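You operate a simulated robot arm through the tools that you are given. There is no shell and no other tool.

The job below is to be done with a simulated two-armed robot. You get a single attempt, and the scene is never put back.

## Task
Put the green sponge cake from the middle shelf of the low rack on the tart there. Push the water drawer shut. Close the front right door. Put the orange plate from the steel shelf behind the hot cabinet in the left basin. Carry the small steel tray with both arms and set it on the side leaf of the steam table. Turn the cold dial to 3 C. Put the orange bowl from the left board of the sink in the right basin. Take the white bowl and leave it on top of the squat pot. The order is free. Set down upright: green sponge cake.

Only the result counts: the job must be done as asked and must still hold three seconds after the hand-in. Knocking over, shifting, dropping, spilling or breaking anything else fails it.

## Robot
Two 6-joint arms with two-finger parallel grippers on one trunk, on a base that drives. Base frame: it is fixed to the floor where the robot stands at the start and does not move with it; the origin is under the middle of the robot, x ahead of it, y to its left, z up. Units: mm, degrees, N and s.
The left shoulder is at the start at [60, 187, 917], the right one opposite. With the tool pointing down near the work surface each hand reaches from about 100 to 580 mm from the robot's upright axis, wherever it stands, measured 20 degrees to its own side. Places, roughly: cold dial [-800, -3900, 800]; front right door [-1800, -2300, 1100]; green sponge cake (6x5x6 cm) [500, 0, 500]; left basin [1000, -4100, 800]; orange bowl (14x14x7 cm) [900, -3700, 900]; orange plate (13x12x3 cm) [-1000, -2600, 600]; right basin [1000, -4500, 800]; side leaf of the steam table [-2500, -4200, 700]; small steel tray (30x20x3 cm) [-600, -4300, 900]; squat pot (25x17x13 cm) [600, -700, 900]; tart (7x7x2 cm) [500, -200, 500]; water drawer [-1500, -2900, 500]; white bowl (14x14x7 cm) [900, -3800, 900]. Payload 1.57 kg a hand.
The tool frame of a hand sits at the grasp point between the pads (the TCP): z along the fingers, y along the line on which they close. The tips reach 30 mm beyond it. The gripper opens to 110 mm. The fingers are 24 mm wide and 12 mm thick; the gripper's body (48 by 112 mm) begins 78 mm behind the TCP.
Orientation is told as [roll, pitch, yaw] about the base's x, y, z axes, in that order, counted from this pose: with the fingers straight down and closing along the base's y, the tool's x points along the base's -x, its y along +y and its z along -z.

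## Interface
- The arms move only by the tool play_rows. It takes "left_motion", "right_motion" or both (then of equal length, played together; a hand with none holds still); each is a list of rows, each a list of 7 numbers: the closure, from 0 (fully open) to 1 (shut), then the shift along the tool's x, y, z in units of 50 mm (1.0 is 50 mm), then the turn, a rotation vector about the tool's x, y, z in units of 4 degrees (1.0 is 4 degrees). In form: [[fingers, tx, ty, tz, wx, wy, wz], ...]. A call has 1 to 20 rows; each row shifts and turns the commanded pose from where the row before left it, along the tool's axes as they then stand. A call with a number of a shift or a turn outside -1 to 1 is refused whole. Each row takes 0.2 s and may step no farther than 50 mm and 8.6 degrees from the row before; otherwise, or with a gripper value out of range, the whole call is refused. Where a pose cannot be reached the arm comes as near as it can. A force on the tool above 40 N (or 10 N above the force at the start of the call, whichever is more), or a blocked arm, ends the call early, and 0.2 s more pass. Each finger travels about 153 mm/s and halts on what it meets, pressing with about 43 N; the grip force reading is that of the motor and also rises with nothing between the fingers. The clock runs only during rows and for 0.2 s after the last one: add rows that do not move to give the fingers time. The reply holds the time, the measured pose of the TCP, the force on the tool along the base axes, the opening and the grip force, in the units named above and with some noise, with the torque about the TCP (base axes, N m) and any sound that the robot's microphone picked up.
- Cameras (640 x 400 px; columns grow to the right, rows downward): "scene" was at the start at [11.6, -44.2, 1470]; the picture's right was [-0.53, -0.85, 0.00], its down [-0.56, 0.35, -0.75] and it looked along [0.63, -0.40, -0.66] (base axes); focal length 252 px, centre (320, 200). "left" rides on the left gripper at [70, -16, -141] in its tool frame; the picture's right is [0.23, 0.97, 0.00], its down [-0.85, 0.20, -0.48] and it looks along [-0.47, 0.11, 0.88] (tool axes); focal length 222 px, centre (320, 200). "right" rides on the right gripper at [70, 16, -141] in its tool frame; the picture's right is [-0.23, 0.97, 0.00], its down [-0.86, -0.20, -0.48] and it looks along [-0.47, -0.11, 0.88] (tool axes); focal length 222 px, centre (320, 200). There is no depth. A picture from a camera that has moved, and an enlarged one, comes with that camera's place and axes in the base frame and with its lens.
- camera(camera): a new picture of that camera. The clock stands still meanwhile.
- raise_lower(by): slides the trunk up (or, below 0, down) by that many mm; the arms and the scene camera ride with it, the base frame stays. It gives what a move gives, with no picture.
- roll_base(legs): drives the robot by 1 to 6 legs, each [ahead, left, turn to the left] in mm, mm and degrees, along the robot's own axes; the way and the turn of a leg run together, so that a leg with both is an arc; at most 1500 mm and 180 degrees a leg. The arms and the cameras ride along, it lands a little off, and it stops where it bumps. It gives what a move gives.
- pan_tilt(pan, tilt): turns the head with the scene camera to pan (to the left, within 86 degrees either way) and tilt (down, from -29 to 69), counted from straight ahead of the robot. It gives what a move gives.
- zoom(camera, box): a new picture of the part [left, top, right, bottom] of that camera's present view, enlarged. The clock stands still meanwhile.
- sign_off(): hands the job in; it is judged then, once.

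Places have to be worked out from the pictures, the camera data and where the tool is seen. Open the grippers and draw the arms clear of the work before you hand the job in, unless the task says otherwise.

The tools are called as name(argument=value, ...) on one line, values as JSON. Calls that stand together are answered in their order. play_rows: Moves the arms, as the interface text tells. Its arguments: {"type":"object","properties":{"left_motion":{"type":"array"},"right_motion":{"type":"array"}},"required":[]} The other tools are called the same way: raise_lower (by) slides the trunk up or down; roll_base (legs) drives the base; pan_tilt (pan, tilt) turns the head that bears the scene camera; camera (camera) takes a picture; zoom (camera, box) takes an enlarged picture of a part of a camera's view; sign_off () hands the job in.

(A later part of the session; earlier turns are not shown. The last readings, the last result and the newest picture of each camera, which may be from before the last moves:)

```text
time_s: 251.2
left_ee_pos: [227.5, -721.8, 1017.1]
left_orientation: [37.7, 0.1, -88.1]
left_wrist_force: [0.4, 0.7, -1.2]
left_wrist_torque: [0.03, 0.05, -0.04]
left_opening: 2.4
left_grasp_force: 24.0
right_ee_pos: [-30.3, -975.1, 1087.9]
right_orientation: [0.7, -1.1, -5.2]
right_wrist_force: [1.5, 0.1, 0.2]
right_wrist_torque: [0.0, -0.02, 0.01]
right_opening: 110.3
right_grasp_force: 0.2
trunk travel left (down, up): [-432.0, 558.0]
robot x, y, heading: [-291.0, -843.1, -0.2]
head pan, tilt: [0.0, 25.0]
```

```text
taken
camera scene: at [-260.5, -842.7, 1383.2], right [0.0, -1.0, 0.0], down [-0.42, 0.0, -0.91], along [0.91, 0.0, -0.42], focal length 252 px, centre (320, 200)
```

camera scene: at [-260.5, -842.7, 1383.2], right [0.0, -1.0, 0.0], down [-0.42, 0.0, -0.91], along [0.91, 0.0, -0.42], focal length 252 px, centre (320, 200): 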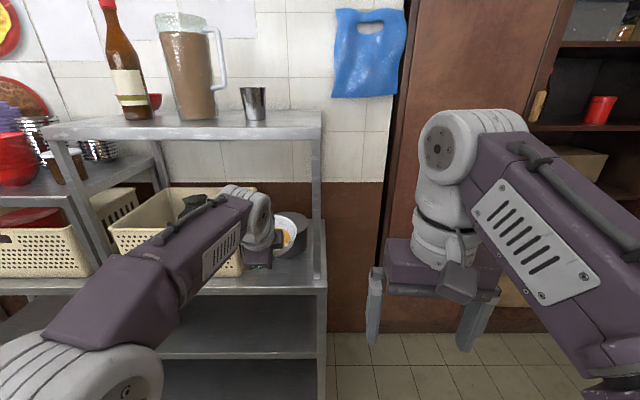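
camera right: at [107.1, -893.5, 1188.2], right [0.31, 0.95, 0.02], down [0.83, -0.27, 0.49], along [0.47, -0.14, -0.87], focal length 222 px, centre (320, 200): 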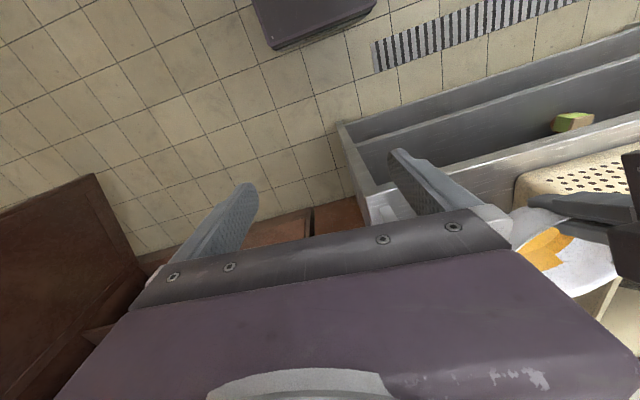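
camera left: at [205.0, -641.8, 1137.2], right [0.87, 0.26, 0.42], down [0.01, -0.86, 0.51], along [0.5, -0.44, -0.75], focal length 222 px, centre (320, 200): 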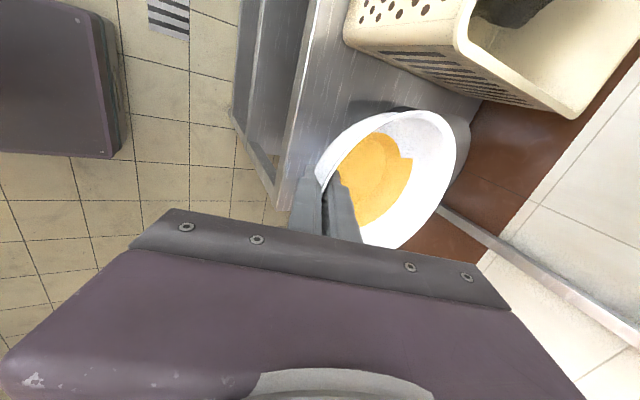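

I lower to z≈996, and drive in 150 mm, checking clearance before the last part.

raise_lower(by=-20)

roll_base(legs=[[150, 6, 0]])

camera(camera="scene")

zoom(camera="scene", box=[180, 120, 340, 220])

camera(camera="left")

```text
time_s: 251.8
left_ee_pos: [226.2, -722.1, 995.8]
left_orientation: [37.8, 0.2, -88.1]
left_wrist_force: [0.3, 0.4, -0.7]
left_wrist_torque: [-0.02, 0.07, 0.03]
left_opening: 2.1
left_grasp_force: 24.2
right_ee_pos: [-29.9, -975.4, 1067.5]
right_orientation: [0.6, -1.0, -5.2]
right_wrist_force: [-0.1, 1.0, -0.8]
right_wrist_torque: [-0.01, 0.01, 0.01]
right_opening: 109.9
right_grasp_force: 0.0
trunk travel left (down, up): [-412.0, 578.0]
robot x, y, heading: [-294.3, -842.2, -0.1]
head pan, tilt: [0.0, 25.0]
```

```text
time_s: 253.2
left_ee_pos: [375.4, -715.3, 997.3]
left_orientation: [37.7, 0.2, -88.1]
left_wrist_force: [0.5, -0.5, -1.4]
left_wrist_torque: [-0.01, 0.09, -0.01]
left_opening: 2.1
left_grasp_force: 23.3
right_ee_pos: [121.0, -970.2, 1066.5]
right_orientation: [0.6, -1.0, -5.2]
right_wrist_force: [-0.8, 0.3, 0.0]
right_wrist_torque: [-0.01, 0.06, -0.01]
right_opening: 110.1
right_grasp_force: 0.0
trunk travel left (down, up): [-412.0, 578.0]
robot x, y, heading: [-146.7, -836.2, -0.3]
head pan, tilt: [0.0, 25.0]
```

```text
taken
camera scene: at [-109.8, -837.2, 1363.2], right [0.0, -1.0, 0.0], down [-0.42, 0.0, -0.91], along [0.91, 0.0, -0.42], focal length 252 px, centre (320, 200)
```

scene: 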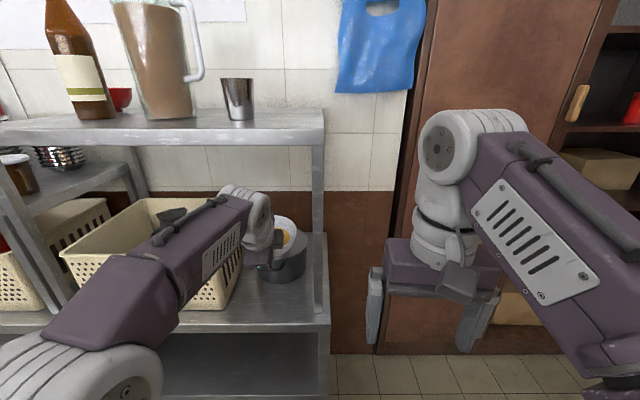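

```text
4.00 times, centred on (260, 170) of scene
camera zoom: at [-109.8, -837.2, 1363.2], right [0.0, -1.0, 0.0], down [-0.42, 0.0, -0.91], along [0.91, 0.0, -0.42], focal length 1007 px, centre (560, 320)
```

zoom: 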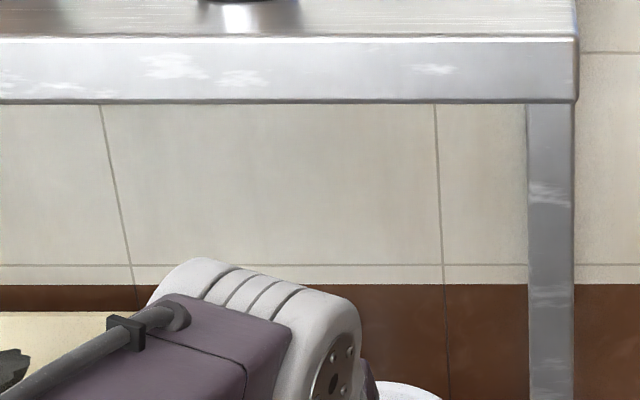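

```text
taken
camera left: at [275.4, -651.7, 1098.4], right [0.76, 0.25, 0.6], down [-0.11, -0.86, 0.5], along [0.64, -0.44, -0.63], focal length 222 px, centre (320, 200)
```

left: 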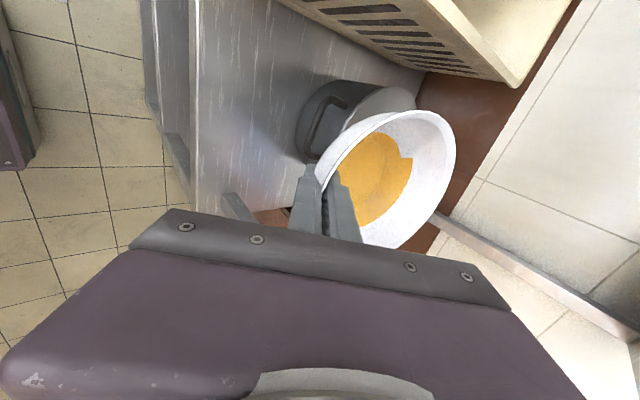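

I zoom the wrist view to check the lid position against my estimate.

zoom(camera="left", box=[260, 50, 480, 200])

zoom(camera="scene", box=[200, 190, 360, 290])

```text
2.67 times, centred on (370, 125) of left
camera zoom: at [275.4, -651.7, 1098.4], right [0.76, 0.25, 0.6], down [-0.11, -0.86, 0.5], along [0.64, -0.44, -0.63], focal length 592 px, centre (187, 400)
```

zoom: 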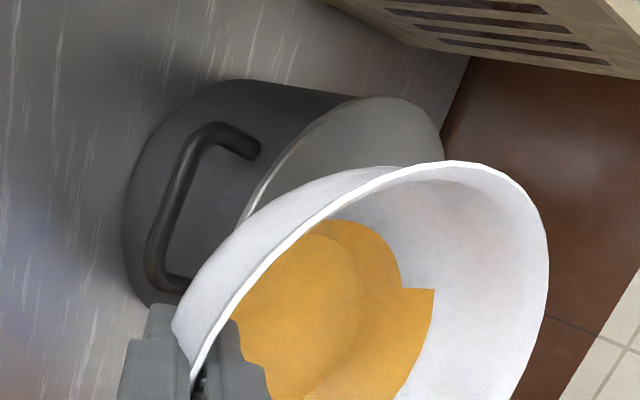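

```text
4.00 times, centred on (280, 240) of scene
camera zoom: at [-109.8, -837.2, 1363.2], right [0.0, -1.0, 0.0], down [-0.42, 0.0, -0.91], along [0.91, 0.0, -0.42], focal length 1007 px, centre (480, 40)
```

zoom: 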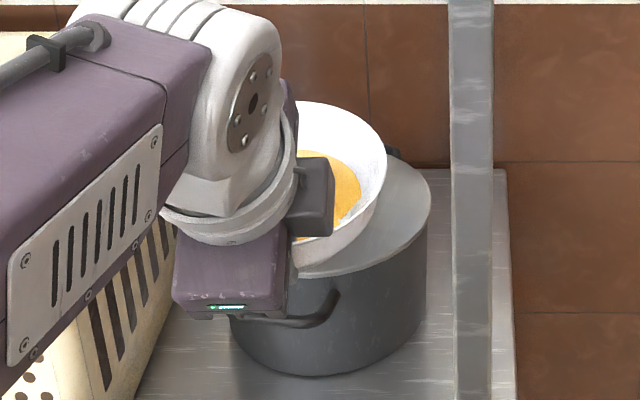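

Match within ~5 mm (knob ≈ (562,-713)). I drive the remaining 105 mm in.

roll_base(legs=[[105, 2, 0]])

zoom(camera="scene", box=[180, 120, 380, 245])

zoom(camera="left", box=[260, 50, 480, 200])

```text
time_s: 254.3
left_ee_pos: [478.1, -715.4, 996.0]
left_orientation: [37.7, 0.3, -88.2]
left_wrist_force: [0.0, -0.9, -1.4]
left_wrist_torque: [0.03, 0.08, -0.02]
left_opening: 2.5
left_grasp_force: 23.9
right_ee_pos: [223.9, -967.9, 1067.0]
right_orientation: [0.7, -1.1, -5.2]
right_wrist_force: [0.2, 0.6, -0.9]
right_wrist_torque: [0.0, 0.03, 0.03]
right_opening: 109.9
right_grasp_force: 0.0
trunk travel left (down, up): [-412.0, 578.0]
robot x, y, heading: [-36.6, -835.8, -0.2]
head pan, tilt: [0.0, 25.0]
```

```text
3.20 times, centred on (280, 182) of scene
camera zoom: at [-7.6, -835.6, 1363.2], right [0.0, -1.0, 0.0], down [-0.42, 0.0, -0.91], along [0.91, 0.0, -0.42], focal length 806 px, centre (448, 256)
```

zoom: 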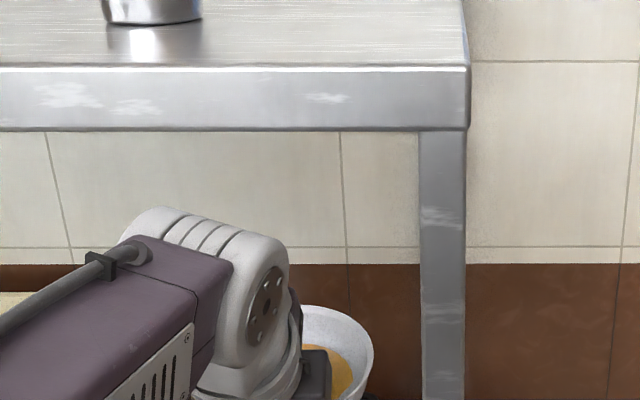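

```text
2.67 times, centred on (370, 125) of left
camera zoom: at [377.6, -650.1, 1098.5], right [0.76, 0.25, 0.6], down [-0.11, -0.86, 0.5], along [0.64, -0.44, -0.63], focal length 592 px, centre (187, 400)
```

zoom: 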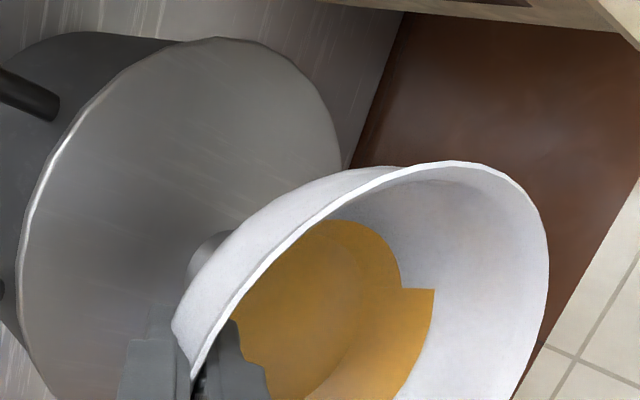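

The knob is at ≈ (555,-712), and the bowl's geometry in the grip checks out (centre 69 mm ahead of TCP). I raise 6 mm, level the tool again, and shift to TCP (486,-712).

raise_lower(by=6)

play_rows(left_motion=[[1, 0.02, 0, 0, 1, 0, 0], [1, 0.02, 0.07, 0.03, 1, 0, 0], [1, 0.02, 0.07, 0.03, 1, 0, 0], [1, 0, 0, 0, 0, 0, 0]])

zoom(camera="scene", box=[180, 120, 380, 245])

zoom(camera="left", box=[260, 50, 480, 200])

```text
time_s: 254.9
left_ee_pos: [478.5, -715.9, 1001.9]
left_orientation: [37.7, 0.2, -88.2]
left_wrist_force: [-1.1, 0.3, -0.8]
left_wrist_torque: [0.03, 0.03, 0.0]
left_opening: 2.2
left_grasp_force: 23.8
right_ee_pos: [220.9, -967.0, 1072.0]
right_orientation: [0.7, -1.1, -5.3]
right_wrist_force: [0.1, 0.1, 0.3]
right_wrist_torque: [0.01, 0.03, -0.01]
right_opening: 110.2
right_grasp_force: 0.1
trunk travel left (down, up): [-418.0, 572.0]
robot x, y, heading: [-41.9, -833.1, -0.1]
head pan, tilt: [0.0, 25.0]
```

```text
time_s: 255.9
left_ee_pos: [479.1, -710.4, 995.6]
left_orientation: [24.9, 0.4, -88.2]
left_wrist_force: [-0.7, 0.3, -2.1]
left_wrist_torque: [-0.01, 0.01, -0.01]
left_opening: 2.3
left_grasp_force: 24.0
right_ee_pos: [215.6, -967.2, 1072.0]
right_orientation: [0.7, -1.4, -5.2]
right_wrist_force: [-0.4, -0.2, 0.0]
right_wrist_torque: [-0.04, -0.01, -0.02]
right_opening: 110.0
right_grasp_force: 0.0
trunk travel left (down, up): [-418.0, 572.0]
robot x, y, heading: [-40.7, -835.3, -0.1]
head pan, tilt: [0.0, 25.0]
```

```text
3.20 times, centred on (280, 182) of scene
camera zoom: at [-15.8, -834.3, 1367.2], right [0.0, -1.0, 0.0], down [-0.42, 0.0, -0.91], along [0.91, 0.0, -0.42], focal length 806 px, centre (448, 256)
```

zoom: 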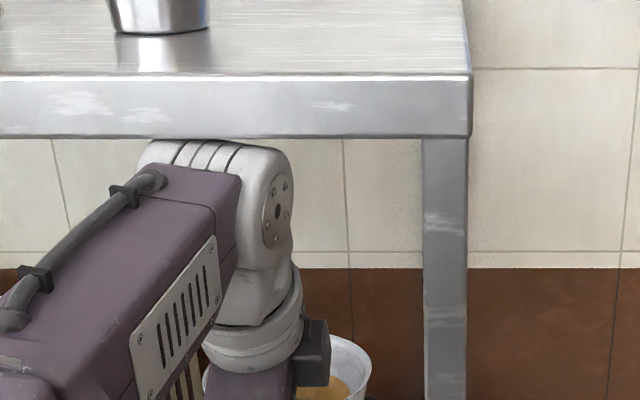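

```text
2.67 times, centred on (370, 125) of left
camera zoom: at [402.0, -645.5, 1118.7], right [0.88, 0.25, 0.41], down [0.01, -0.86, 0.51], along [0.48, -0.45, -0.75], focal length 592 px, centre (187, 400)
```

zoom: 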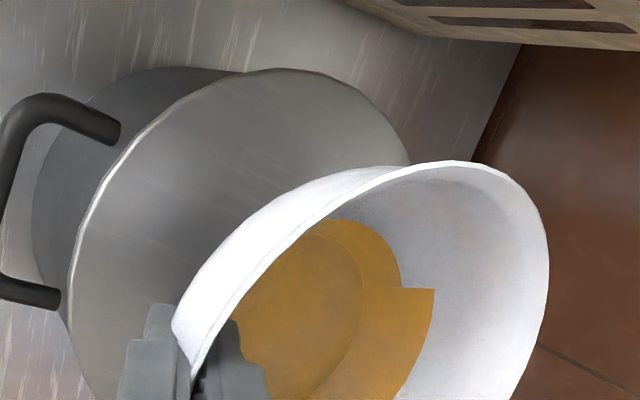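

The wrist looks pressed against the top shelf's underside. I immediately tilt back to relieve it.

play_rows(left_motion=[[1, 0, 0, 0, -1, 0, 0], [1, 0, 0, 0, -1, 0, 0], [1, 0, 0, 0, 0, 0, 0]])

camera(camera="scene")

zoom(camera="scene", box=[180, 120, 380, 245])

```text
time_s: 256.7
left_ee_pos: [486.9, -711.0, 1004.9]
left_orientation: [33.7, 0.3, -88.2]
left_wrist_force: [0.4, 0.0, 0.1]
left_wrist_torque: [-0.02, 0.02, 0.04]
left_opening: 2.6
left_grasp_force: 24.1
right_ee_pos: [222.2, -968.6, 1073.7]
right_orientation: [0.7, -1.2, -5.2]
right_wrist_force: [-1.0, 0.1, 0.6]
right_wrist_torque: [-0.01, 0.01, 0.02]
right_opening: 109.8
right_grasp_force: 0.1
trunk travel left (down, up): [-418.0, 572.0]
robot x, y, heading: [-41.4, -834.6, -0.2]
head pan, tilt: [0.0, 25.0]
```

```text
taken
camera scene: at [-7.8, -835.5, 1369.6], right [0.0, -1.0, 0.0], down [-0.42, 0.0, -0.91], along [0.91, 0.0, -0.42], focal length 252 px, centre (320, 200)
```

scene: 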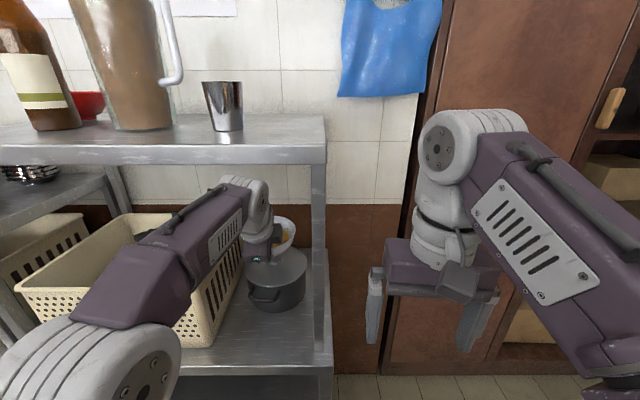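

```text
3.20 times, centred on (280, 182) of scene
camera zoom: at [-7.8, -835.5, 1369.6], right [0.0, -1.0, 0.0], down [-0.42, 0.0, -0.91], along [0.91, 0.0, -0.42], focal length 806 px, centre (448, 256)
```

zoom: 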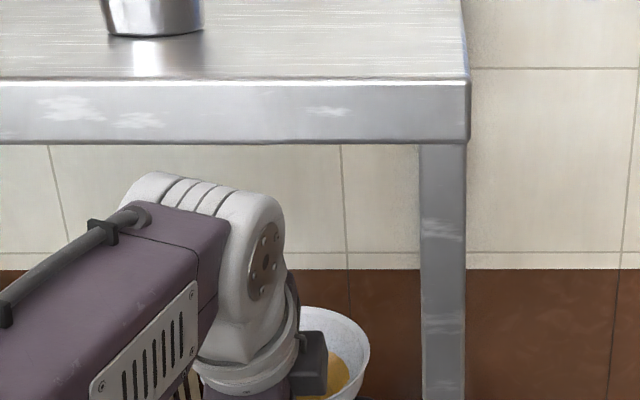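

Relieved, and nothing on the rack appears moved. I'll place with a slight residual tilt instead: lower 12 mm, level by 4° only, and shift 9 mm back.

raise_lower(by=-12)

play_rows(left_motion=[[1, 0, -0.15, -0.1, 0.5, 0, 0], [1, 0, 0, 0, 0.5, 0, 0], [1, 0, 0, 0, 0, 0, 0]])

zoom(camera="scene", box=[180, 120, 380, 245])

zoom(camera="left", box=[260, 50, 480, 200])

```text
time_s: 257.3
left_ee_pos: [485.7, -711.0, 991.4]
left_orientation: [33.9, 0.1, -88.2]
left_wrist_force: [0.6, -0.5, -0.6]
left_wrist_torque: [-0.02, 0.05, 0.01]
left_opening: 2.1
left_grasp_force: 23.7
right_ee_pos: [220.8, -968.5, 1061.9]
right_orientation: [0.7, -1.1, -5.3]
right_wrist_force: [0.3, 0.3, -0.5]
right_wrist_torque: [-0.01, -0.03, 0.01]
right_opening: 110.1
right_grasp_force: 0.1
trunk travel left (down, up): [-406.0, 584.0]
robot x, y, heading: [-43.3, -836.9, -0.2]
head pan, tilt: [0.0, 25.0]
```

```text
time_s: 258.1
left_ee_pos: [476.7, -711.4, 993.0]
left_orientation: [29.6, 0.2, -88.1]
left_wrist_force: [0.0, -0.6, -1.3]
left_wrist_torque: [0.03, 0.03, -0.02]
left_opening: 2.7
left_grasp_force: 24.2
right_ee_pos: [220.7, -968.6, 1061.0]
right_orientation: [0.7, -1.1, -5.2]
right_wrist_force: [-0.5, 0.6, 0.4]
right_wrist_torque: [0.04, -0.03, 0.02]
right_opening: 110.1
right_grasp_force: 0.0
trunk travel left (down, up): [-406.0, 584.0]
robot x, y, heading: [-39.9, -837.2, -0.2]
head pan, tilt: [0.0, 25.0]
```

```text
3.20 times, centred on (280, 182) of scene
camera zoom: at [-9.2, -835.6, 1357.3], right [0.0, -1.0, 0.0], down [-0.42, 0.0, -0.91], along [0.91, 0.0, -0.42], focal length 806 px, centre (448, 256)
```

zoom: 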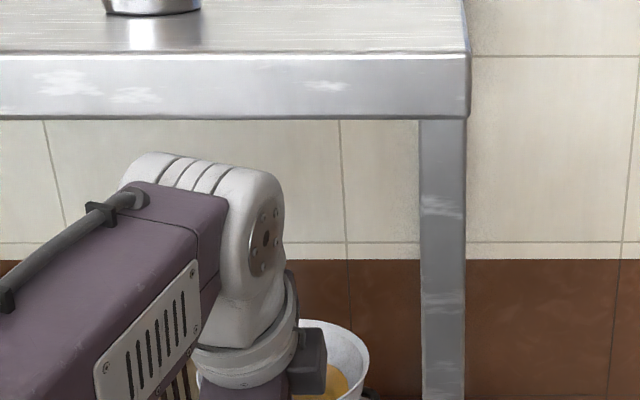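

```text
2.67 times, centred on (370, 125) of left
camera zoom: at [389.6, -646.1, 1107.3], right [0.84, 0.25, 0.48], down [-0.04, -0.86, 0.51], along [0.54, -0.45, -0.71], focal length 592 px, centre (187, 400)
```

zoom: 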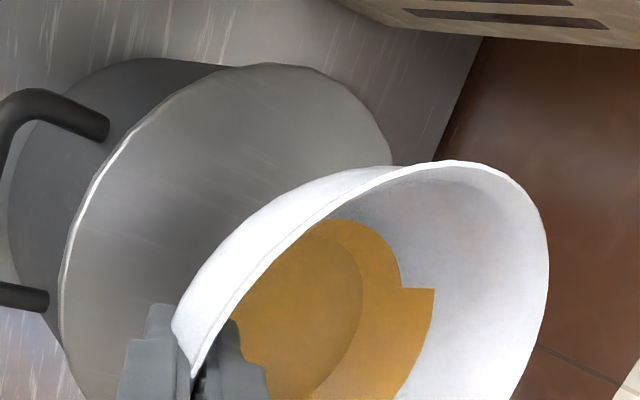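

Fit gives the lid centre ≈ (556,-714); the bowl's foot is at ≈ (549,-709). I nudge +5 in x and -4 in y, then lower in small steps.

play_rows(left_motion=[[1, -0.08, 0.09, 0.05, 0, 0, 0], [1, 0, 0, 0, 0, 0, 0]])

raise_lower(by=-6)

raise_lower(by=-4)

```text
time_s: 258.7
left_ee_pos: [482.3, -715.6, 991.3]
left_orientation: [29.7, 0.3, -88.1]
left_wrist_force: [-0.3, -0.2, -0.8]
left_wrist_torque: [-0.04, 0.08, 0.01]
left_opening: 2.4
left_grasp_force: 24.0
right_ee_pos: [220.9, -967.8, 1061.1]
right_orientation: [0.7, -1.1, -5.1]
right_wrist_force: [-0.1, 0.3, -0.1]
right_wrist_torque: [0.01, 0.03, -0.01]
right_opening: 109.9
right_grasp_force: 0.1
trunk travel left (down, up): [-406.0, 584.0]
robot x, y, heading: [-42.2, -834.4, -0.2]
head pan, tilt: [0.0, 25.0]
```

```text
time_s: 259.2
left_ee_pos: [481.7, -715.3, 985.7]
left_orientation: [29.7, 0.2, -88.1]
left_wrist_force: [0.3, 0.3, -0.9]
left_wrist_torque: [-0.02, 0.04, -0.03]
left_opening: 2.6
left_grasp_force: 24.2
right_ee_pos: [221.3, -967.7, 1056.0]
right_orientation: [0.7, -1.1, -5.2]
right_wrist_force: [0.2, 0.4, 0.2]
right_wrist_torque: [-0.02, 0.02, 0.03]
right_opening: 110.1
right_grasp_force: 0.1
trunk travel left (down, up): [-400.0, 590.0]
robot x, y, heading: [-42.6, -833.9, -0.2]
head pan, tilt: [0.0, 25.0]
```

```text
time_s: 259.8
left_ee_pos: [482.3, -715.1, 981.4]
left_orientation: [29.7, 0.2, -88.1]
left_wrist_force: [0.0, -1.0, -1.7]
left_wrist_torque: [0.01, 0.05, 0.0]
left_opening: 2.8
left_grasp_force: 24.1
right_ee_pos: [220.7, -968.7, 1051.8]
right_orientation: [0.6, -1.0, -5.2]
right_wrist_force: [0.7, 0.2, 0.9]
right_wrist_torque: [0.0, -0.02, -0.01]
right_opening: 110.0
right_grasp_force: 0.0
trunk travel left (down, up): [-396.0, 594.0]
robot x, y, heading: [-40.9, -836.3, -0.2]
head pan, tilt: [0.0, 25.0]
```

No contact yet; continue in 3 mm steps.

raise_lower(by=-3)

raise_lower(by=-3)

zoom(camera="left", box=[260, 50, 480, 200])

zoom(camera="scene", box=[200, 180, 360, 280])

```text
time_s: 260.3
left_ee_pos: [481.8, -714.7, 978.1]
left_orientation: [29.7, 0.2, -88.1]
left_wrist_force: [1.0, 0.1, -1.8]
left_wrist_torque: [0.01, 0.09, 0.01]
left_opening: 2.5
left_grasp_force: 23.5
right_ee_pos: [220.2, -967.4, 1047.6]
right_orientation: [0.7, -1.1, -5.2]
right_wrist_force: [0.1, 0.0, 0.7]
right_wrist_torque: [0.02, 0.01, 0.05]
right_opening: 110.2
right_grasp_force: 0.1
trunk travel left (down, up): [-393.0, 597.0]
robot x, y, heading: [-39.4, -836.6, -0.2]
head pan, tilt: [0.0, 25.0]
```

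```text
time_s: 260.8
left_ee_pos: [481.2, -716.3, 975.8]
left_orientation: [29.7, 0.3, -88.1]
left_wrist_force: [-0.5, 0.2, -0.8]
left_wrist_torque: [0.02, 0.06, 0.01]
left_opening: 2.4
left_grasp_force: 23.6
right_ee_pos: [220.5, -967.9, 1044.1]
right_orientation: [0.7, -1.1, -5.2]
right_wrist_force: [0.1, 0.3, 0.9]
right_wrist_torque: [0.01, 0.0, 0.01]
right_opening: 109.9
right_grasp_force: 0.1
trunk travel left (down, up): [-390.0, 600.0]
robot x, y, heading: [-45.3, -839.9, -0.5]
head pan, tilt: [0.0, 25.0]
```

```text
2.67 times, centred on (370, 125) of left
camera zoom: at [395.1, -650.2, 1090.8], right [0.84, 0.25, 0.48], down [-0.04, -0.86, 0.51], along [0.54, -0.45, -0.71], focal length 592 px, centre (187, 400)
```

zoom: 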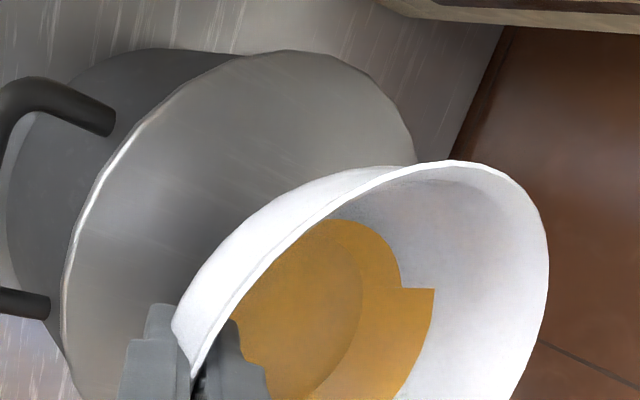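

```text
4.00 times, centred on (280, 230) of scene
camera zoom: at [-8.9, -835.6, 1341.2], right [0.0, -1.0, 0.0], down [-0.42, 0.0, -0.91], along [0.91, 0.0, -0.42], focal length 1007 px, centre (480, 80)
```

zoom: 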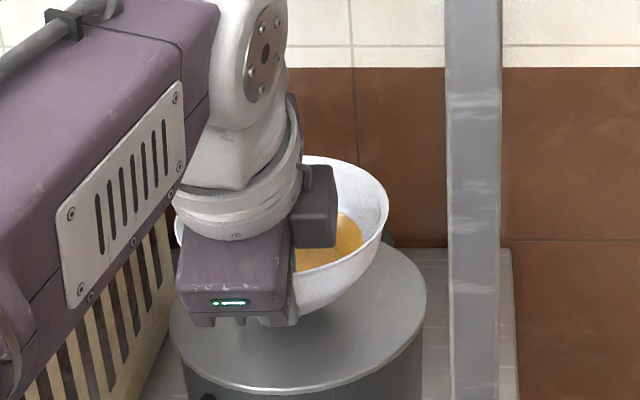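

Lid centre reads ≈ (554,-715.5), bowl ≈ (554,-712). I nudge -3 mm in y and keep lowering.

play_rows(left_motion=[[1, -0.06, 0, 0, 0.25, 0, 0], [1, 0, 0, 0, 0.25, 0, 0], [1, 0, 0, 0, 0, 0, 0]])

raise_lower(by=-3)

raise_lower(by=-3)

```text
time_s: 261.6
left_ee_pos: [480.7, -718.2, 975.3]
left_orientation: [27.8, 0.2, -88.2]
left_wrist_force: [0.7, -0.6, -0.8]
left_wrist_torque: [-0.02, 0.06, -0.02]
left_opening: 2.5
left_grasp_force: 24.0
right_ee_pos: [220.8, -967.3, 1045.1]
right_orientation: [0.7, -1.1, -5.2]
right_wrist_force: [-1.4, 0.0, -0.7]
right_wrist_torque: [-0.01, 0.03, -0.04]
right_opening: 109.9
right_grasp_force: 0.0
trunk travel left (down, up): [-390.0, 600.0]
robot x, y, heading: [-45.0, -836.6, -0.3]
head pan, tilt: [0.0, 25.0]
```

```text
time_s: 262.1
left_ee_pos: [482.2, -717.2, 973.4]
left_orientation: [27.8, 0.2, -88.1]
left_wrist_force: [0.1, -0.2, 1.6]
left_wrist_torque: [0.01, -0.09, 0.02]
left_opening: 2.7
left_grasp_force: 23.9
right_ee_pos: [221.4, -967.7, 1043.2]
right_orientation: [0.7, -1.1, -5.2]
right_wrist_force: [0.4, -0.6, -0.9]
right_wrist_torque: [-0.03, -0.01, 0.0]
right_opening: 109.9
right_grasp_force: 0.1
trunk travel left (down, up): [-387.0, 603.0]
robot x, y, heading: [-41.4, -833.1, -0.4]
head pan, tilt: [0.0, 25.0]
```

```text
time_s: 262.7
left_ee_pos: [481.9, -718.3, 972.2]
left_orientation: [28.1, 0.2, -88.1]
left_wrist_force: [0.8, 1.1, 12.7]
left_wrist_torque: [0.06, -0.83, 0.09]
left_opening: 2.8
left_grasp_force: 23.7
right_ee_pos: [219.7, -967.7, 1039.1]
right_orientation: [0.6, -1.2, -5.1]
right_wrist_force: [1.1, -0.2, -0.2]
right_wrist_torque: [0.03, 0.0, 0.0]
right_opening: 110.0
right_grasp_force: 0.1
trunk travel left (down, up): [-384.0, 606.0]
robot x, y, heading: [-41.6, -837.7, -0.2]
head pan, tilt: [0.0, 25.0]
```

Contact: 13 N at ~65 mm ahead of the TCP and centred in y — right under the bowl's foot, on the knob. I open the fingers slowly.

play_rows(left_motion=[[0.97, 0, 0, 0, 0, 0, 0], [0.94, 0, 0, 0, 0, 0, 0], [0.91, 0, 0, 0, 0, 0, 0], [0.87, 0, 0, 0, 0, 0, 0], [0.83, 0, 0, 0, 0, 0, 0], [0.8, 0, 0, 0, 0, 0, 0], [0.78, 0, 0, 0, 0, 0, 0]])

zoom(camera="left", box=[260, 50, 480, 200])

zoom(camera="scene", box=[200, 180, 360, 280])

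```text
time_s: 264.3
left_ee_pos: [482.2, -717.4, 968.2]
left_orientation: [27.9, 0.1, -88.0]
left_wrist_force: [-0.8, 0.4, 0.4]
left_wrist_torque: [-0.03, 0.02, -0.02]
left_opening: 24.4
left_grasp_force: 0.3
right_ee_pos: [220.6, -967.9, 1039.5]
right_orientation: [0.7, -1.1, -5.2]
right_wrist_force: [0.4, 0.0, -1.2]
right_wrist_torque: [0.02, -0.01, -0.01]
right_opening: 109.6
right_grasp_force: 0.1
trunk travel left (down, up): [-384.0, 606.0]
robot x, y, heading: [-44.1, -834.9, -0.5]
head pan, tilt: [0.0, 25.0]
```

```text
2.67 times, centred on (370, 125) of left
camera zoom: at [398.7, -652.7, 1087.4], right [0.85, 0.25, 0.45], down [-0.02, -0.86, 0.51], along [0.52, -0.45, -0.73], focal length 592 px, centre (187, 400)
```

zoom: 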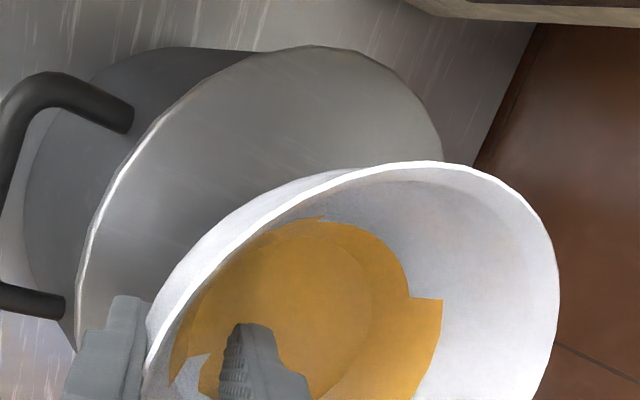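

```text
4.00 times, centred on (280, 230) of scene
camera zoom: at [-9.0, -835.6, 1335.2], right [0.0, -1.0, 0.0], down [-0.42, 0.0, -0.91], along [0.91, 0.0, -0.42], focal length 1007 px, centre (480, 80)
```

zoom: 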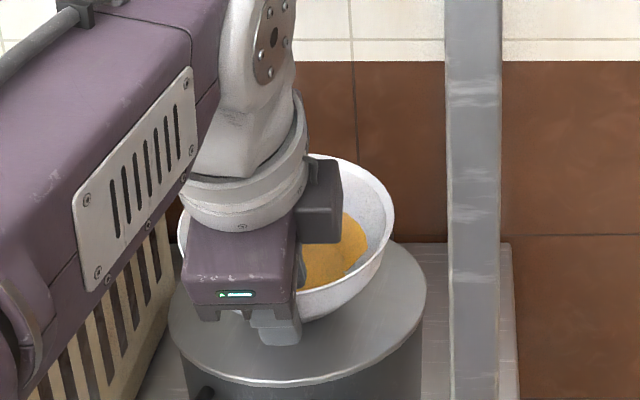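

The bowl settled slightly. I look closely for whether it leans on a finger before withdrawing.

play_rows(left_motion=[[0.7, 0, 0, 0, 0, 0, 0], [0.7, 0, 0, 0, 0, 0, 0], [0.7, 0, 0, 0, 0, 0, 0]])

zoom(camera="left", box=[260, 80, 480, 230])

zoom(camera="scene", box=[230, 200, 330, 262])

```text
time_s: 265.1
left_ee_pos: [481.3, -717.9, 970.0]
left_orientation: [27.8, 0.2, -88.0]
left_wrist_force: [-0.2, 0.4, -0.4]
left_wrist_torque: [-0.02, -0.01, 0.03]
left_opening: 33.1
left_grasp_force: 0.3
right_ee_pos: [220.8, -968.1, 1038.8]
right_orientation: [0.8, -1.1, -5.2]
right_wrist_force: [0.7, 0.0, -0.7]
right_wrist_torque: [-0.01, 0.02, -0.02]
right_opening: 110.1
right_grasp_force: 0.0
trunk travel left (down, up): [-384.0, 606.0]
robot x, y, heading: [-39.3, -838.9, -0.4]
head pan, tilt: [0.0, 25.0]
```

```text
2.67 times, centred on (370, 155) of left
camera zoom: at [398.7, -652.7, 1087.4], right [0.85, 0.25, 0.45], down [-0.02, -0.86, 0.51], along [0.52, -0.45, -0.73], focal length 592 px, centre (187, 320)
```

zoom: 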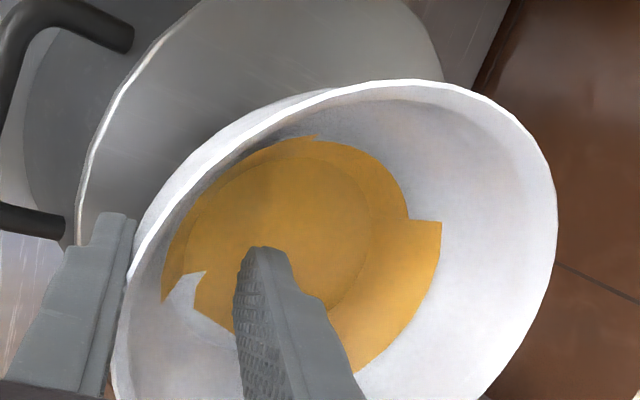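

```text
6.40 times, centred on (280, 231) of scene
camera zoom: at [-9.0, -835.6, 1335.2], right [0.0, -1.0, 0.0], down [-0.42, 0.0, -0.91], along [0.91, 0.0, -0.42], focal length 1612 px, centre (576, 2)
```

zoom: 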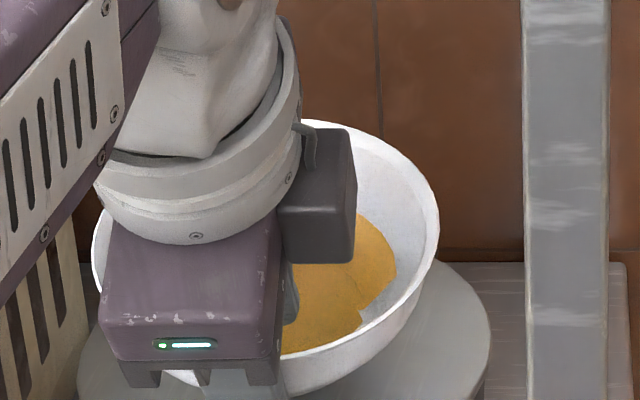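

The bowl leans back toward the outer finger: the knob is farther in (its near edge was the contact, so its centre ≈ x 567). I close again to regrip.

play_rows(left_motion=[[0.76, 0, 0, 0, 0, 0, 0], [0.82, 0, 0, 0, 0, 0, 0], [0.88, 0, 0, 0, 0, 0, 0], [0.94, 0, 0, 0, 0, 0, 0], [1, 0, 0, 0, 0, 0, 0], [1, 0, 0, 0, 0, 0, 0], [1, 0, 0, 0, 0, 0, 0]])

zoom(camera="left", box=[260, 50, 480, 200])

```text
time_s: 266.7
left_ee_pos: [481.3, -719.0, 969.7]
left_orientation: [28.0, 0.1, -88.3]
left_wrist_force: [3.2, 1.2, 13.9]
left_wrist_torque: [0.05, -1.02, 0.01]
left_opening: 2.8
left_grasp_force: 24.0
right_ee_pos: [220.2, -968.1, 1039.7]
right_orientation: [0.6, -1.2, -5.2]
right_wrist_force: [-0.2, 0.6, -0.1]
right_wrist_torque: [0.0, 0.02, 0.01]
right_opening: 110.3
right_grasp_force: 0.0
trunk travel left (down, up): [-384.0, 606.0]
robot x, y, heading: [-40.8, -837.0, -0.0]
head pan, tilt: [0.0, 25.0]
```

```text
2.67 times, centred on (370, 125) of left
camera zoom: at [397.8, -652.9, 1088.7], right [0.85, 0.25, 0.46], down [-0.02, -0.86, 0.51], along [0.52, -0.45, -0.73], focal length 592 px, centre (187, 400)
```

zoom: 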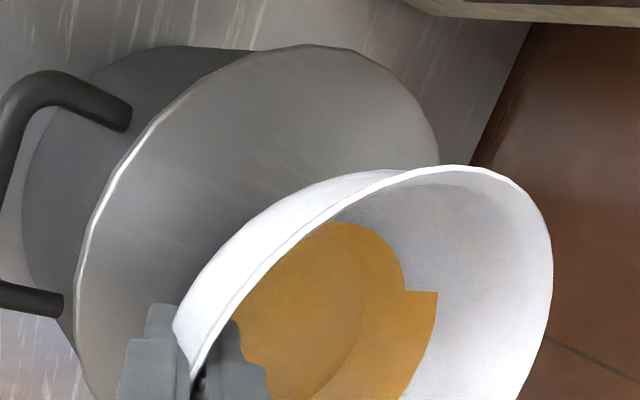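

Regripped. Lift 11 mm, move 14 mm farther in, and lower again in small steps.

raise_lower(by=11)

play_rows(left_motion=[[1, 0.02, 0.25, 0.13, 0, 0, 0], [1, 0, 0, 0, 0, 0, 0]])

zoom(camera="scene", box=[180, 120, 380, 245])

raise_lower(by=-5)

```text
time_s: 267.2
left_ee_pos: [480.6, -718.7, 979.5]
left_orientation: [27.6, 0.2, -88.1]
left_wrist_force: [0.8, -0.5, -0.7]
left_wrist_torque: [-0.02, 0.07, 0.05]
left_opening: 2.4
left_grasp_force: 23.8
right_ee_pos: [220.9, -967.5, 1051.2]
right_orientation: [0.7, -1.1, -5.3]
right_wrist_force: [0.0, 0.6, 0.6]
right_wrist_torque: [0.01, -0.02, 0.0]
right_opening: 110.0
right_grasp_force: 0.0
trunk travel left (down, up): [-395.0, 595.0]
robot x, y, heading: [-42.9, -834.7, -0.1]
head pan, tilt: [0.0, 25.0]
```

```text
time_s: 267.9
left_ee_pos: [495.7, -716.7, 980.0]
left_orientation: [27.8, 0.2, -88.1]
left_wrist_force: [-0.4, 0.3, -0.6]
left_wrist_torque: [-0.02, 0.07, -0.02]
left_opening: 2.7
left_grasp_force: 23.4
right_ee_pos: [221.4, -967.1, 1049.7]
right_orientation: [0.7, -1.1, -5.2]
right_wrist_force: [-0.2, 0.2, -0.2]
right_wrist_torque: [-0.03, -0.01, 0.03]
right_opening: 110.1
right_grasp_force: 0.1
trunk travel left (down, up): [-395.0, 595.0]
robot x, y, heading: [-42.1, -837.3, 0.0]
head pan, tilt: [0.0, 25.0]
```

```text
3.20 times, centred on (280, 182) of scene
camera zoom: at [-9.4, -835.6, 1346.3], right [0.0, -1.0, 0.0], down [-0.42, 0.0, -0.91], along [0.91, 0.0, -0.42], focal length 806 px, centre (448, 256)
```

zoom: 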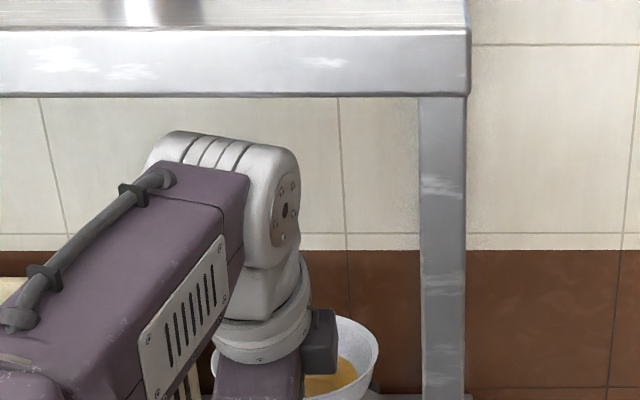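

```text
time_s: 268.4
left_ee_pos: [495.7, -715.3, 975.0]
left_orientation: [27.7, 0.3, -88.3]
left_wrist_force: [0.6, -0.5, -0.9]
left_wrist_torque: [-0.01, 0.01, 0.0]
left_opening: 2.7
left_grasp_force: 23.6
right_ee_pos: [221.3, -968.5, 1045.9]
right_orientation: [0.7, -1.1, -5.2]
right_wrist_force: [0.1, 0.4, -1.0]
right_wrist_torque: [-0.02, 0.04, -0.01]
right_opening: 110.3
right_grasp_force: 0.1
trunk travel left (down, up): [-390.0, 600.0]
robot x, y, heading: [-43.4, -834.5, -0.3]
head pan, tilt: [0.0, 25.0]
```

play_rows(left_motion=[[1, 0, 0, 0, 0.45, 0, 0], [1, 0, 0, 0, 0, 0, 0]])

raise_lower(by=-2)

raise_lower(by=-2)

```text
time_s: 269.0
left_ee_pos: [496.2, -716.8, 975.8]
left_orientation: [26.0, 0.2, -88.1]
left_wrist_force: [0.2, -0.1, -1.7]
left_wrist_torque: [0.0, 0.02, 0.0]
left_opening: 2.4
left_grasp_force: 24.2
right_ee_pos: [221.7, -966.0, 1046.1]
right_orientation: [0.7, -1.1, -5.3]
right_wrist_force: [0.6, -0.8, 0.0]
right_wrist_torque: [0.01, 0.02, -0.02]
right_opening: 110.0
right_grasp_force: 0.1
trunk travel left (down, up): [-390.0, 600.0]
robot x, y, heading: [-44.2, -837.3, -0.2]
head pan, tilt: [0.0, 25.0]
```

```text
time_s: 269.5
left_ee_pos: [496.0, -717.3, 974.1]
left_orientation: [26.1, 0.1, -88.0]
left_wrist_force: [0.2, 0.1, 5.5]
left_wrist_torque: [-0.03, -0.48, 0.01]
left_opening: 2.4
left_grasp_force: 24.3
right_ee_pos: [221.9, -968.4, 1043.6]
right_orientation: [0.7, -1.2, -5.2]
right_wrist_force: [-0.5, -0.7, 1.0]
right_wrist_torque: [0.01, 0.0, 0.03]
right_opening: 109.9
right_grasp_force: 0.0
trunk travel left (down, up): [-388.0, 602.0]
robot x, y, heading: [-41.7, -838.2, -0.2]
head pan, tilt: [0.0, 25.0]
```

```text
time_s: 270.0
left_ee_pos: [495.1, -716.4, 972.8]
left_orientation: [26.2, 0.2, -88.1]
left_wrist_force: [1.6, 1.6, 12.9]
left_wrist_torque: [-0.07, -1.09, 0.04]
left_opening: 2.7
left_grasp_force: 24.0
right_ee_pos: [219.2, -967.6, 1042.0]
right_orientation: [0.8, -1.3, -5.3]
right_wrist_force: [0.2, 0.1, -0.4]
right_wrist_torque: [0.03, 0.03, 0.01]
right_opening: 109.6
right_grasp_force: 0.1
trunk travel left (down, up): [-386.0, 604.0]
robot x, y, heading: [-39.4, -833.4, -0.1]
head pan, tilt: [0.0, 25.0]
```

Contact now at x≈573, centred on the knob. I open slowly and check whether the bowl stays put.

play_rows(left_motion=[[0.97, 0, 0, 0, 0, 0, 0], [0.94, 0, 0, 0, 0, 0, 0], [0.91, 0, 0, 0, 0, 0, 0], [0.88, 0, 0, 0, 0, 0, 0], [0.85, 0, 0, 0, 0, 0, 0], [0.85, 0, 0, 0, 0, 0, 0]])

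zoom(camera="left", box=[260, 50, 480, 200])

```text
time_s: 271.4
left_ee_pos: [495.8, -717.3, 971.3]
left_orientation: [25.8, 0.2, -88.1]
left_wrist_force: [-1.0, -0.2, 0.0]
left_wrist_torque: [0.0, -0.01, -0.01]
left_opening: 16.3
left_grasp_force: 0.1
right_ee_pos: [221.2, -967.8, 1042.6]
right_orientation: [0.7, -1.2, -5.1]
right_wrist_force: [-0.5, 0.1, 0.9]
right_wrist_torque: [0.01, 0.01, -0.02]
right_opening: 110.3
right_grasp_force: 0.1
trunk travel left (down, up): [-386.0, 604.0]
robot x, y, heading: [-43.7, -835.4, -0.4]
head pan, tilt: [0.0, 25.0]
```

```text
2.67 times, centred on (370, 125) of left
camera zoom: at [417.2, -651.1, 1091.5], right [0.87, 0.25, 0.43], down [0.0, -0.86, 0.51], along [0.5, -0.45, -0.74], focal length 592 px, centre (187, 400)
```

zoom: 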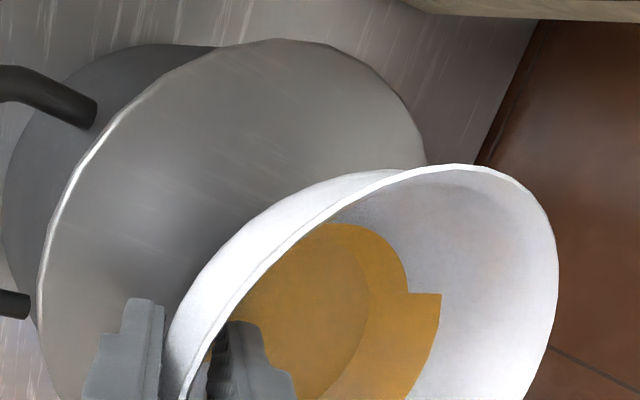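

play_rows(left_motion=[[0.8, 0, 0, 0, 0, 0, 0], [0.75, 0, 0, 0, 0, 0, 0], [0.7, 0, 0, 0, 0, 0, 0], [0.7, 0, 0, 0, 0, 0, 0]])

zoom(camera="left", box=[260, 50, 480, 200])

zoom(camera="scene", box=[230, 200, 330, 262])

```text
time_s: 272.4
left_ee_pos: [496.8, -716.5, 971.8]
left_orientation: [26.0, 0.2, -88.1]
left_wrist_force: [0.6, 0.0, -0.3]
left_wrist_torque: [0.03, 0.02, 0.02]
left_opening: 33.2
left_grasp_force: 0.1
right_ee_pos: [221.4, -968.1, 1042.2]
right_orientation: [0.7, -1.1, -5.2]
right_wrist_force: [0.4, -0.3, -0.6]
right_wrist_torque: [-0.04, 0.01, 0.01]
right_opening: 109.9
right_grasp_force: 0.1
trunk travel left (down, up): [-386.0, 604.0]
robot x, y, heading: [-41.3, -837.8, -0.0]
head pan, tilt: [0.0, 25.0]
```

```text
2.67 times, centred on (370, 125) of left
camera zoom: at [417.3, -651.1, 1091.5], right [0.87, 0.25, 0.43], down [0.0, -0.86, 0.51], along [0.5, -0.45, -0.74], focal length 592 px, centre (187, 400)
```

zoom: 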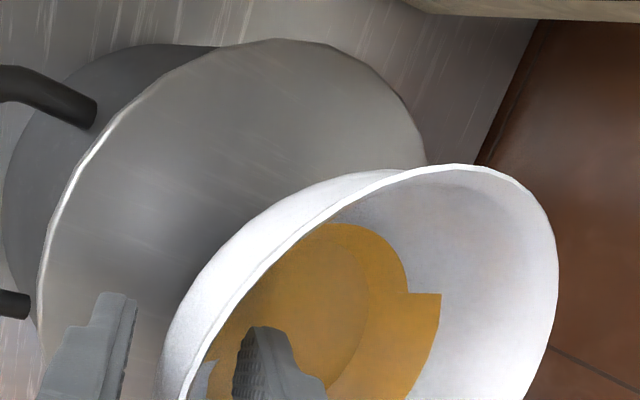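

```text
6.40 times, centred on (280, 231) of scene
camera zoom: at [-9.0, -835.6, 1337.2], right [0.0, -1.0, 0.0], down [-0.42, 0.0, -0.91], along [0.91, 0.0, -0.42], focal length 1612 px, centre (576, 2)
```

zoom: 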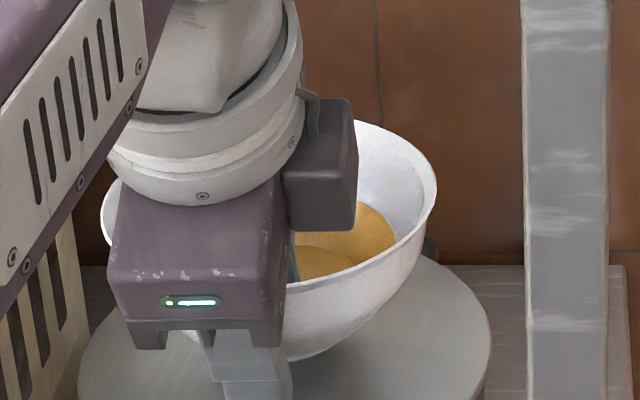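

The bowl stands free and still while the fingers opened. I tilt the tool forward 12° (to keep the wrist low), withdraw 45 mm along the fingers, then check.

play_rows(left_motion=[[0.7, 0, 0, 0, -0.75, 0, 0], [0.7, 0, 0, 0, -0.75, 0, 0], [0.7, 0, 0, 0, -0.75, 0, 0], [0.7, 0, 0, 0, -0.75, 0, 0], [0.7, 0, 0, -0.3, 0, 0, 0], [0.7, 0, 0, -0.3, 0, 0, 0], [0.7, 0, 0, -0.3, 0, 0, 0], [0.7, 0, 0, 0, 0, 0, 0]])

zoom(camera="left", box=[260, 50, 480, 200])

zoom(camera="scene", box=[180, 120, 380, 245])

```text
time_s: 274.2
left_ee_pos: [468.8, -716.7, 1006.3]
left_orientation: [37.8, 0.1, -88.1]
left_wrist_force: [0.3, -0.3, 0.3]
left_wrist_torque: [0.03, -0.01, 0.0]
left_opening: 32.8
left_grasp_force: 0.0
right_ee_pos: [221.4, -968.3, 1041.3]
right_orientation: [0.7, -1.1, -5.2]
right_wrist_force: [-0.8, 0.5, -0.2]
right_wrist_torque: [0.04, 0.02, -0.01]
right_opening: 110.0
right_grasp_force: 0.0
trunk travel left (down, up): [-386.0, 604.0]
robot x, y, heading: [-45.7, -832.6, -0.0]
head pan, tilt: [0.0, 25.0]
```

```text
2.67 times, centred on (370, 125) of left
camera zoom: at [366.1, -652.3, 1108.3], right [0.76, 0.25, 0.6], down [-0.11, -0.86, 0.5], along [0.64, -0.44, -0.63], focal length 592 px, centre (187, 400)
```

zoom: 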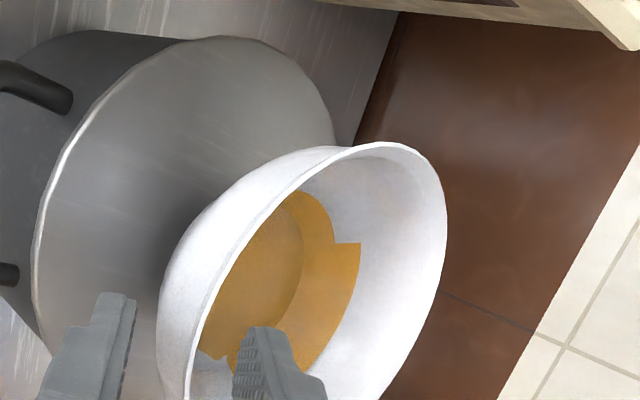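

```text
3.20 times, centred on (280, 182) of scene
camera zoom: at [-8.8, -835.6, 1337.2], right [0.0, -1.0, 0.0], down [-0.42, 0.0, -0.91], along [0.91, 0.0, -0.42], focal length 806 px, centre (448, 256)
```

zoom: 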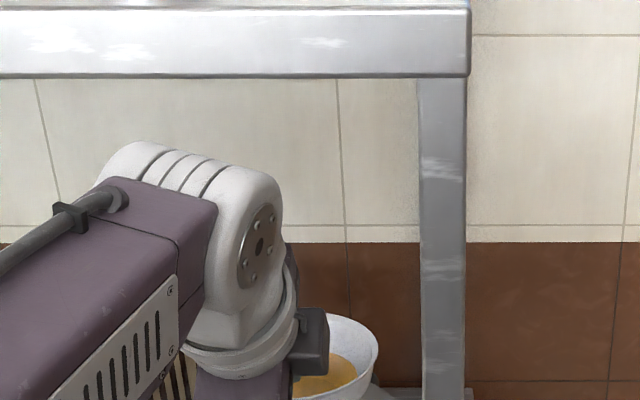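

The fingertips are ~19 mm above the rim. I drive straight back and view the result.

roll_base(legs=[[-220, 0, 0]])

camera(camera="scene")

zoom(camera="left", box=[220, 40, 460, 190])

```text
time_s: 275.9
left_ee_pos: [246.9, -716.9, 1007.1]
left_orientation: [38.0, 0.3, -88.2]
left_wrist_force: [-0.2, 0.7, 0.6]
left_wrist_torque: [0.03, -0.02, 0.01]
left_opening: 33.1
left_grasp_force: 0.1
right_ee_pos: [-0.5, -967.7, 1042.2]
right_orientation: [0.6, -1.2, -5.3]
right_wrist_force: [-0.4, -0.6, -1.0]
right_wrist_torque: [0.01, -0.04, 0.0]
right_opening: 110.3
right_grasp_force: 0.0
trunk travel left (down, up): [-386.0, 604.0]
robot x, y, heading: [-262.8, -838.5, -0.2]
head pan, tilt: [0.0, 25.0]
```

```text
taken
camera scene: at [-230.7, -834.8, 1337.3], right [0.0, -1.0, 0.0], down [-0.42, 0.0, -0.91], along [0.91, 0.0, -0.42], focal length 252 px, centre (320, 200)
```

scene: 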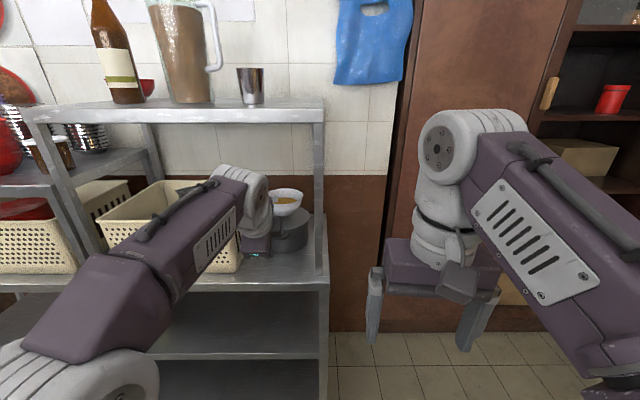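

```text
2.67 times, centred on (340, 115) of left
camera zoom: at [144.9, -652.1, 1108.6], right [0.76, 0.25, 0.6], down [-0.11, -0.86, 0.5], along [0.64, -0.44, -0.63], focal length 592 px, centre (267, 427)
```

zoom: 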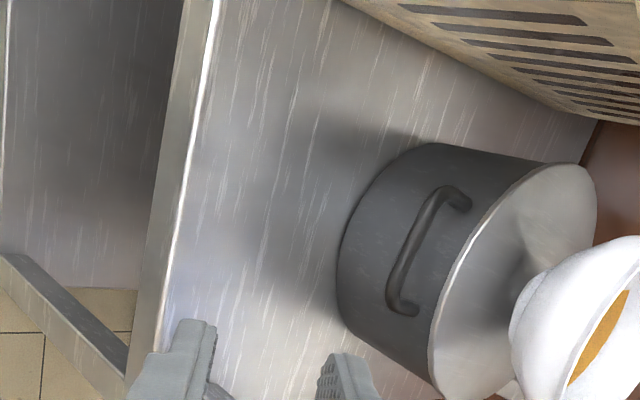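

The bowl stays on the pot. A zoom verifies it.

zoom(camera="scene", box=[230, 170, 330, 262])

```text
4.35 times, centred on (280, 216) of scene
camera zoom: at [-230.7, -834.8, 1337.3], right [0.0, -1.0, 0.0], down [-0.42, 0.0, -0.91], along [0.91, 0.0, -0.42], focal length 1095 px, centre (494, 130)
```

zoom: 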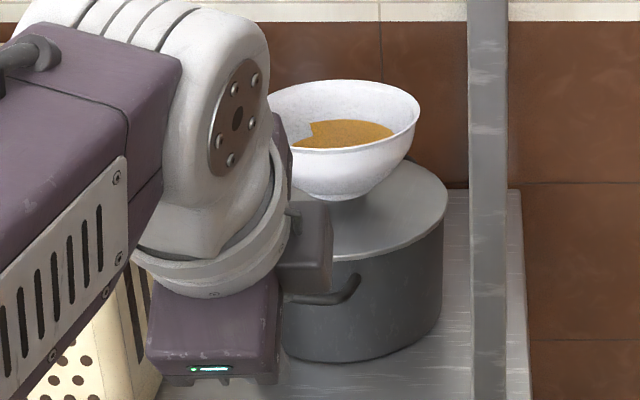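

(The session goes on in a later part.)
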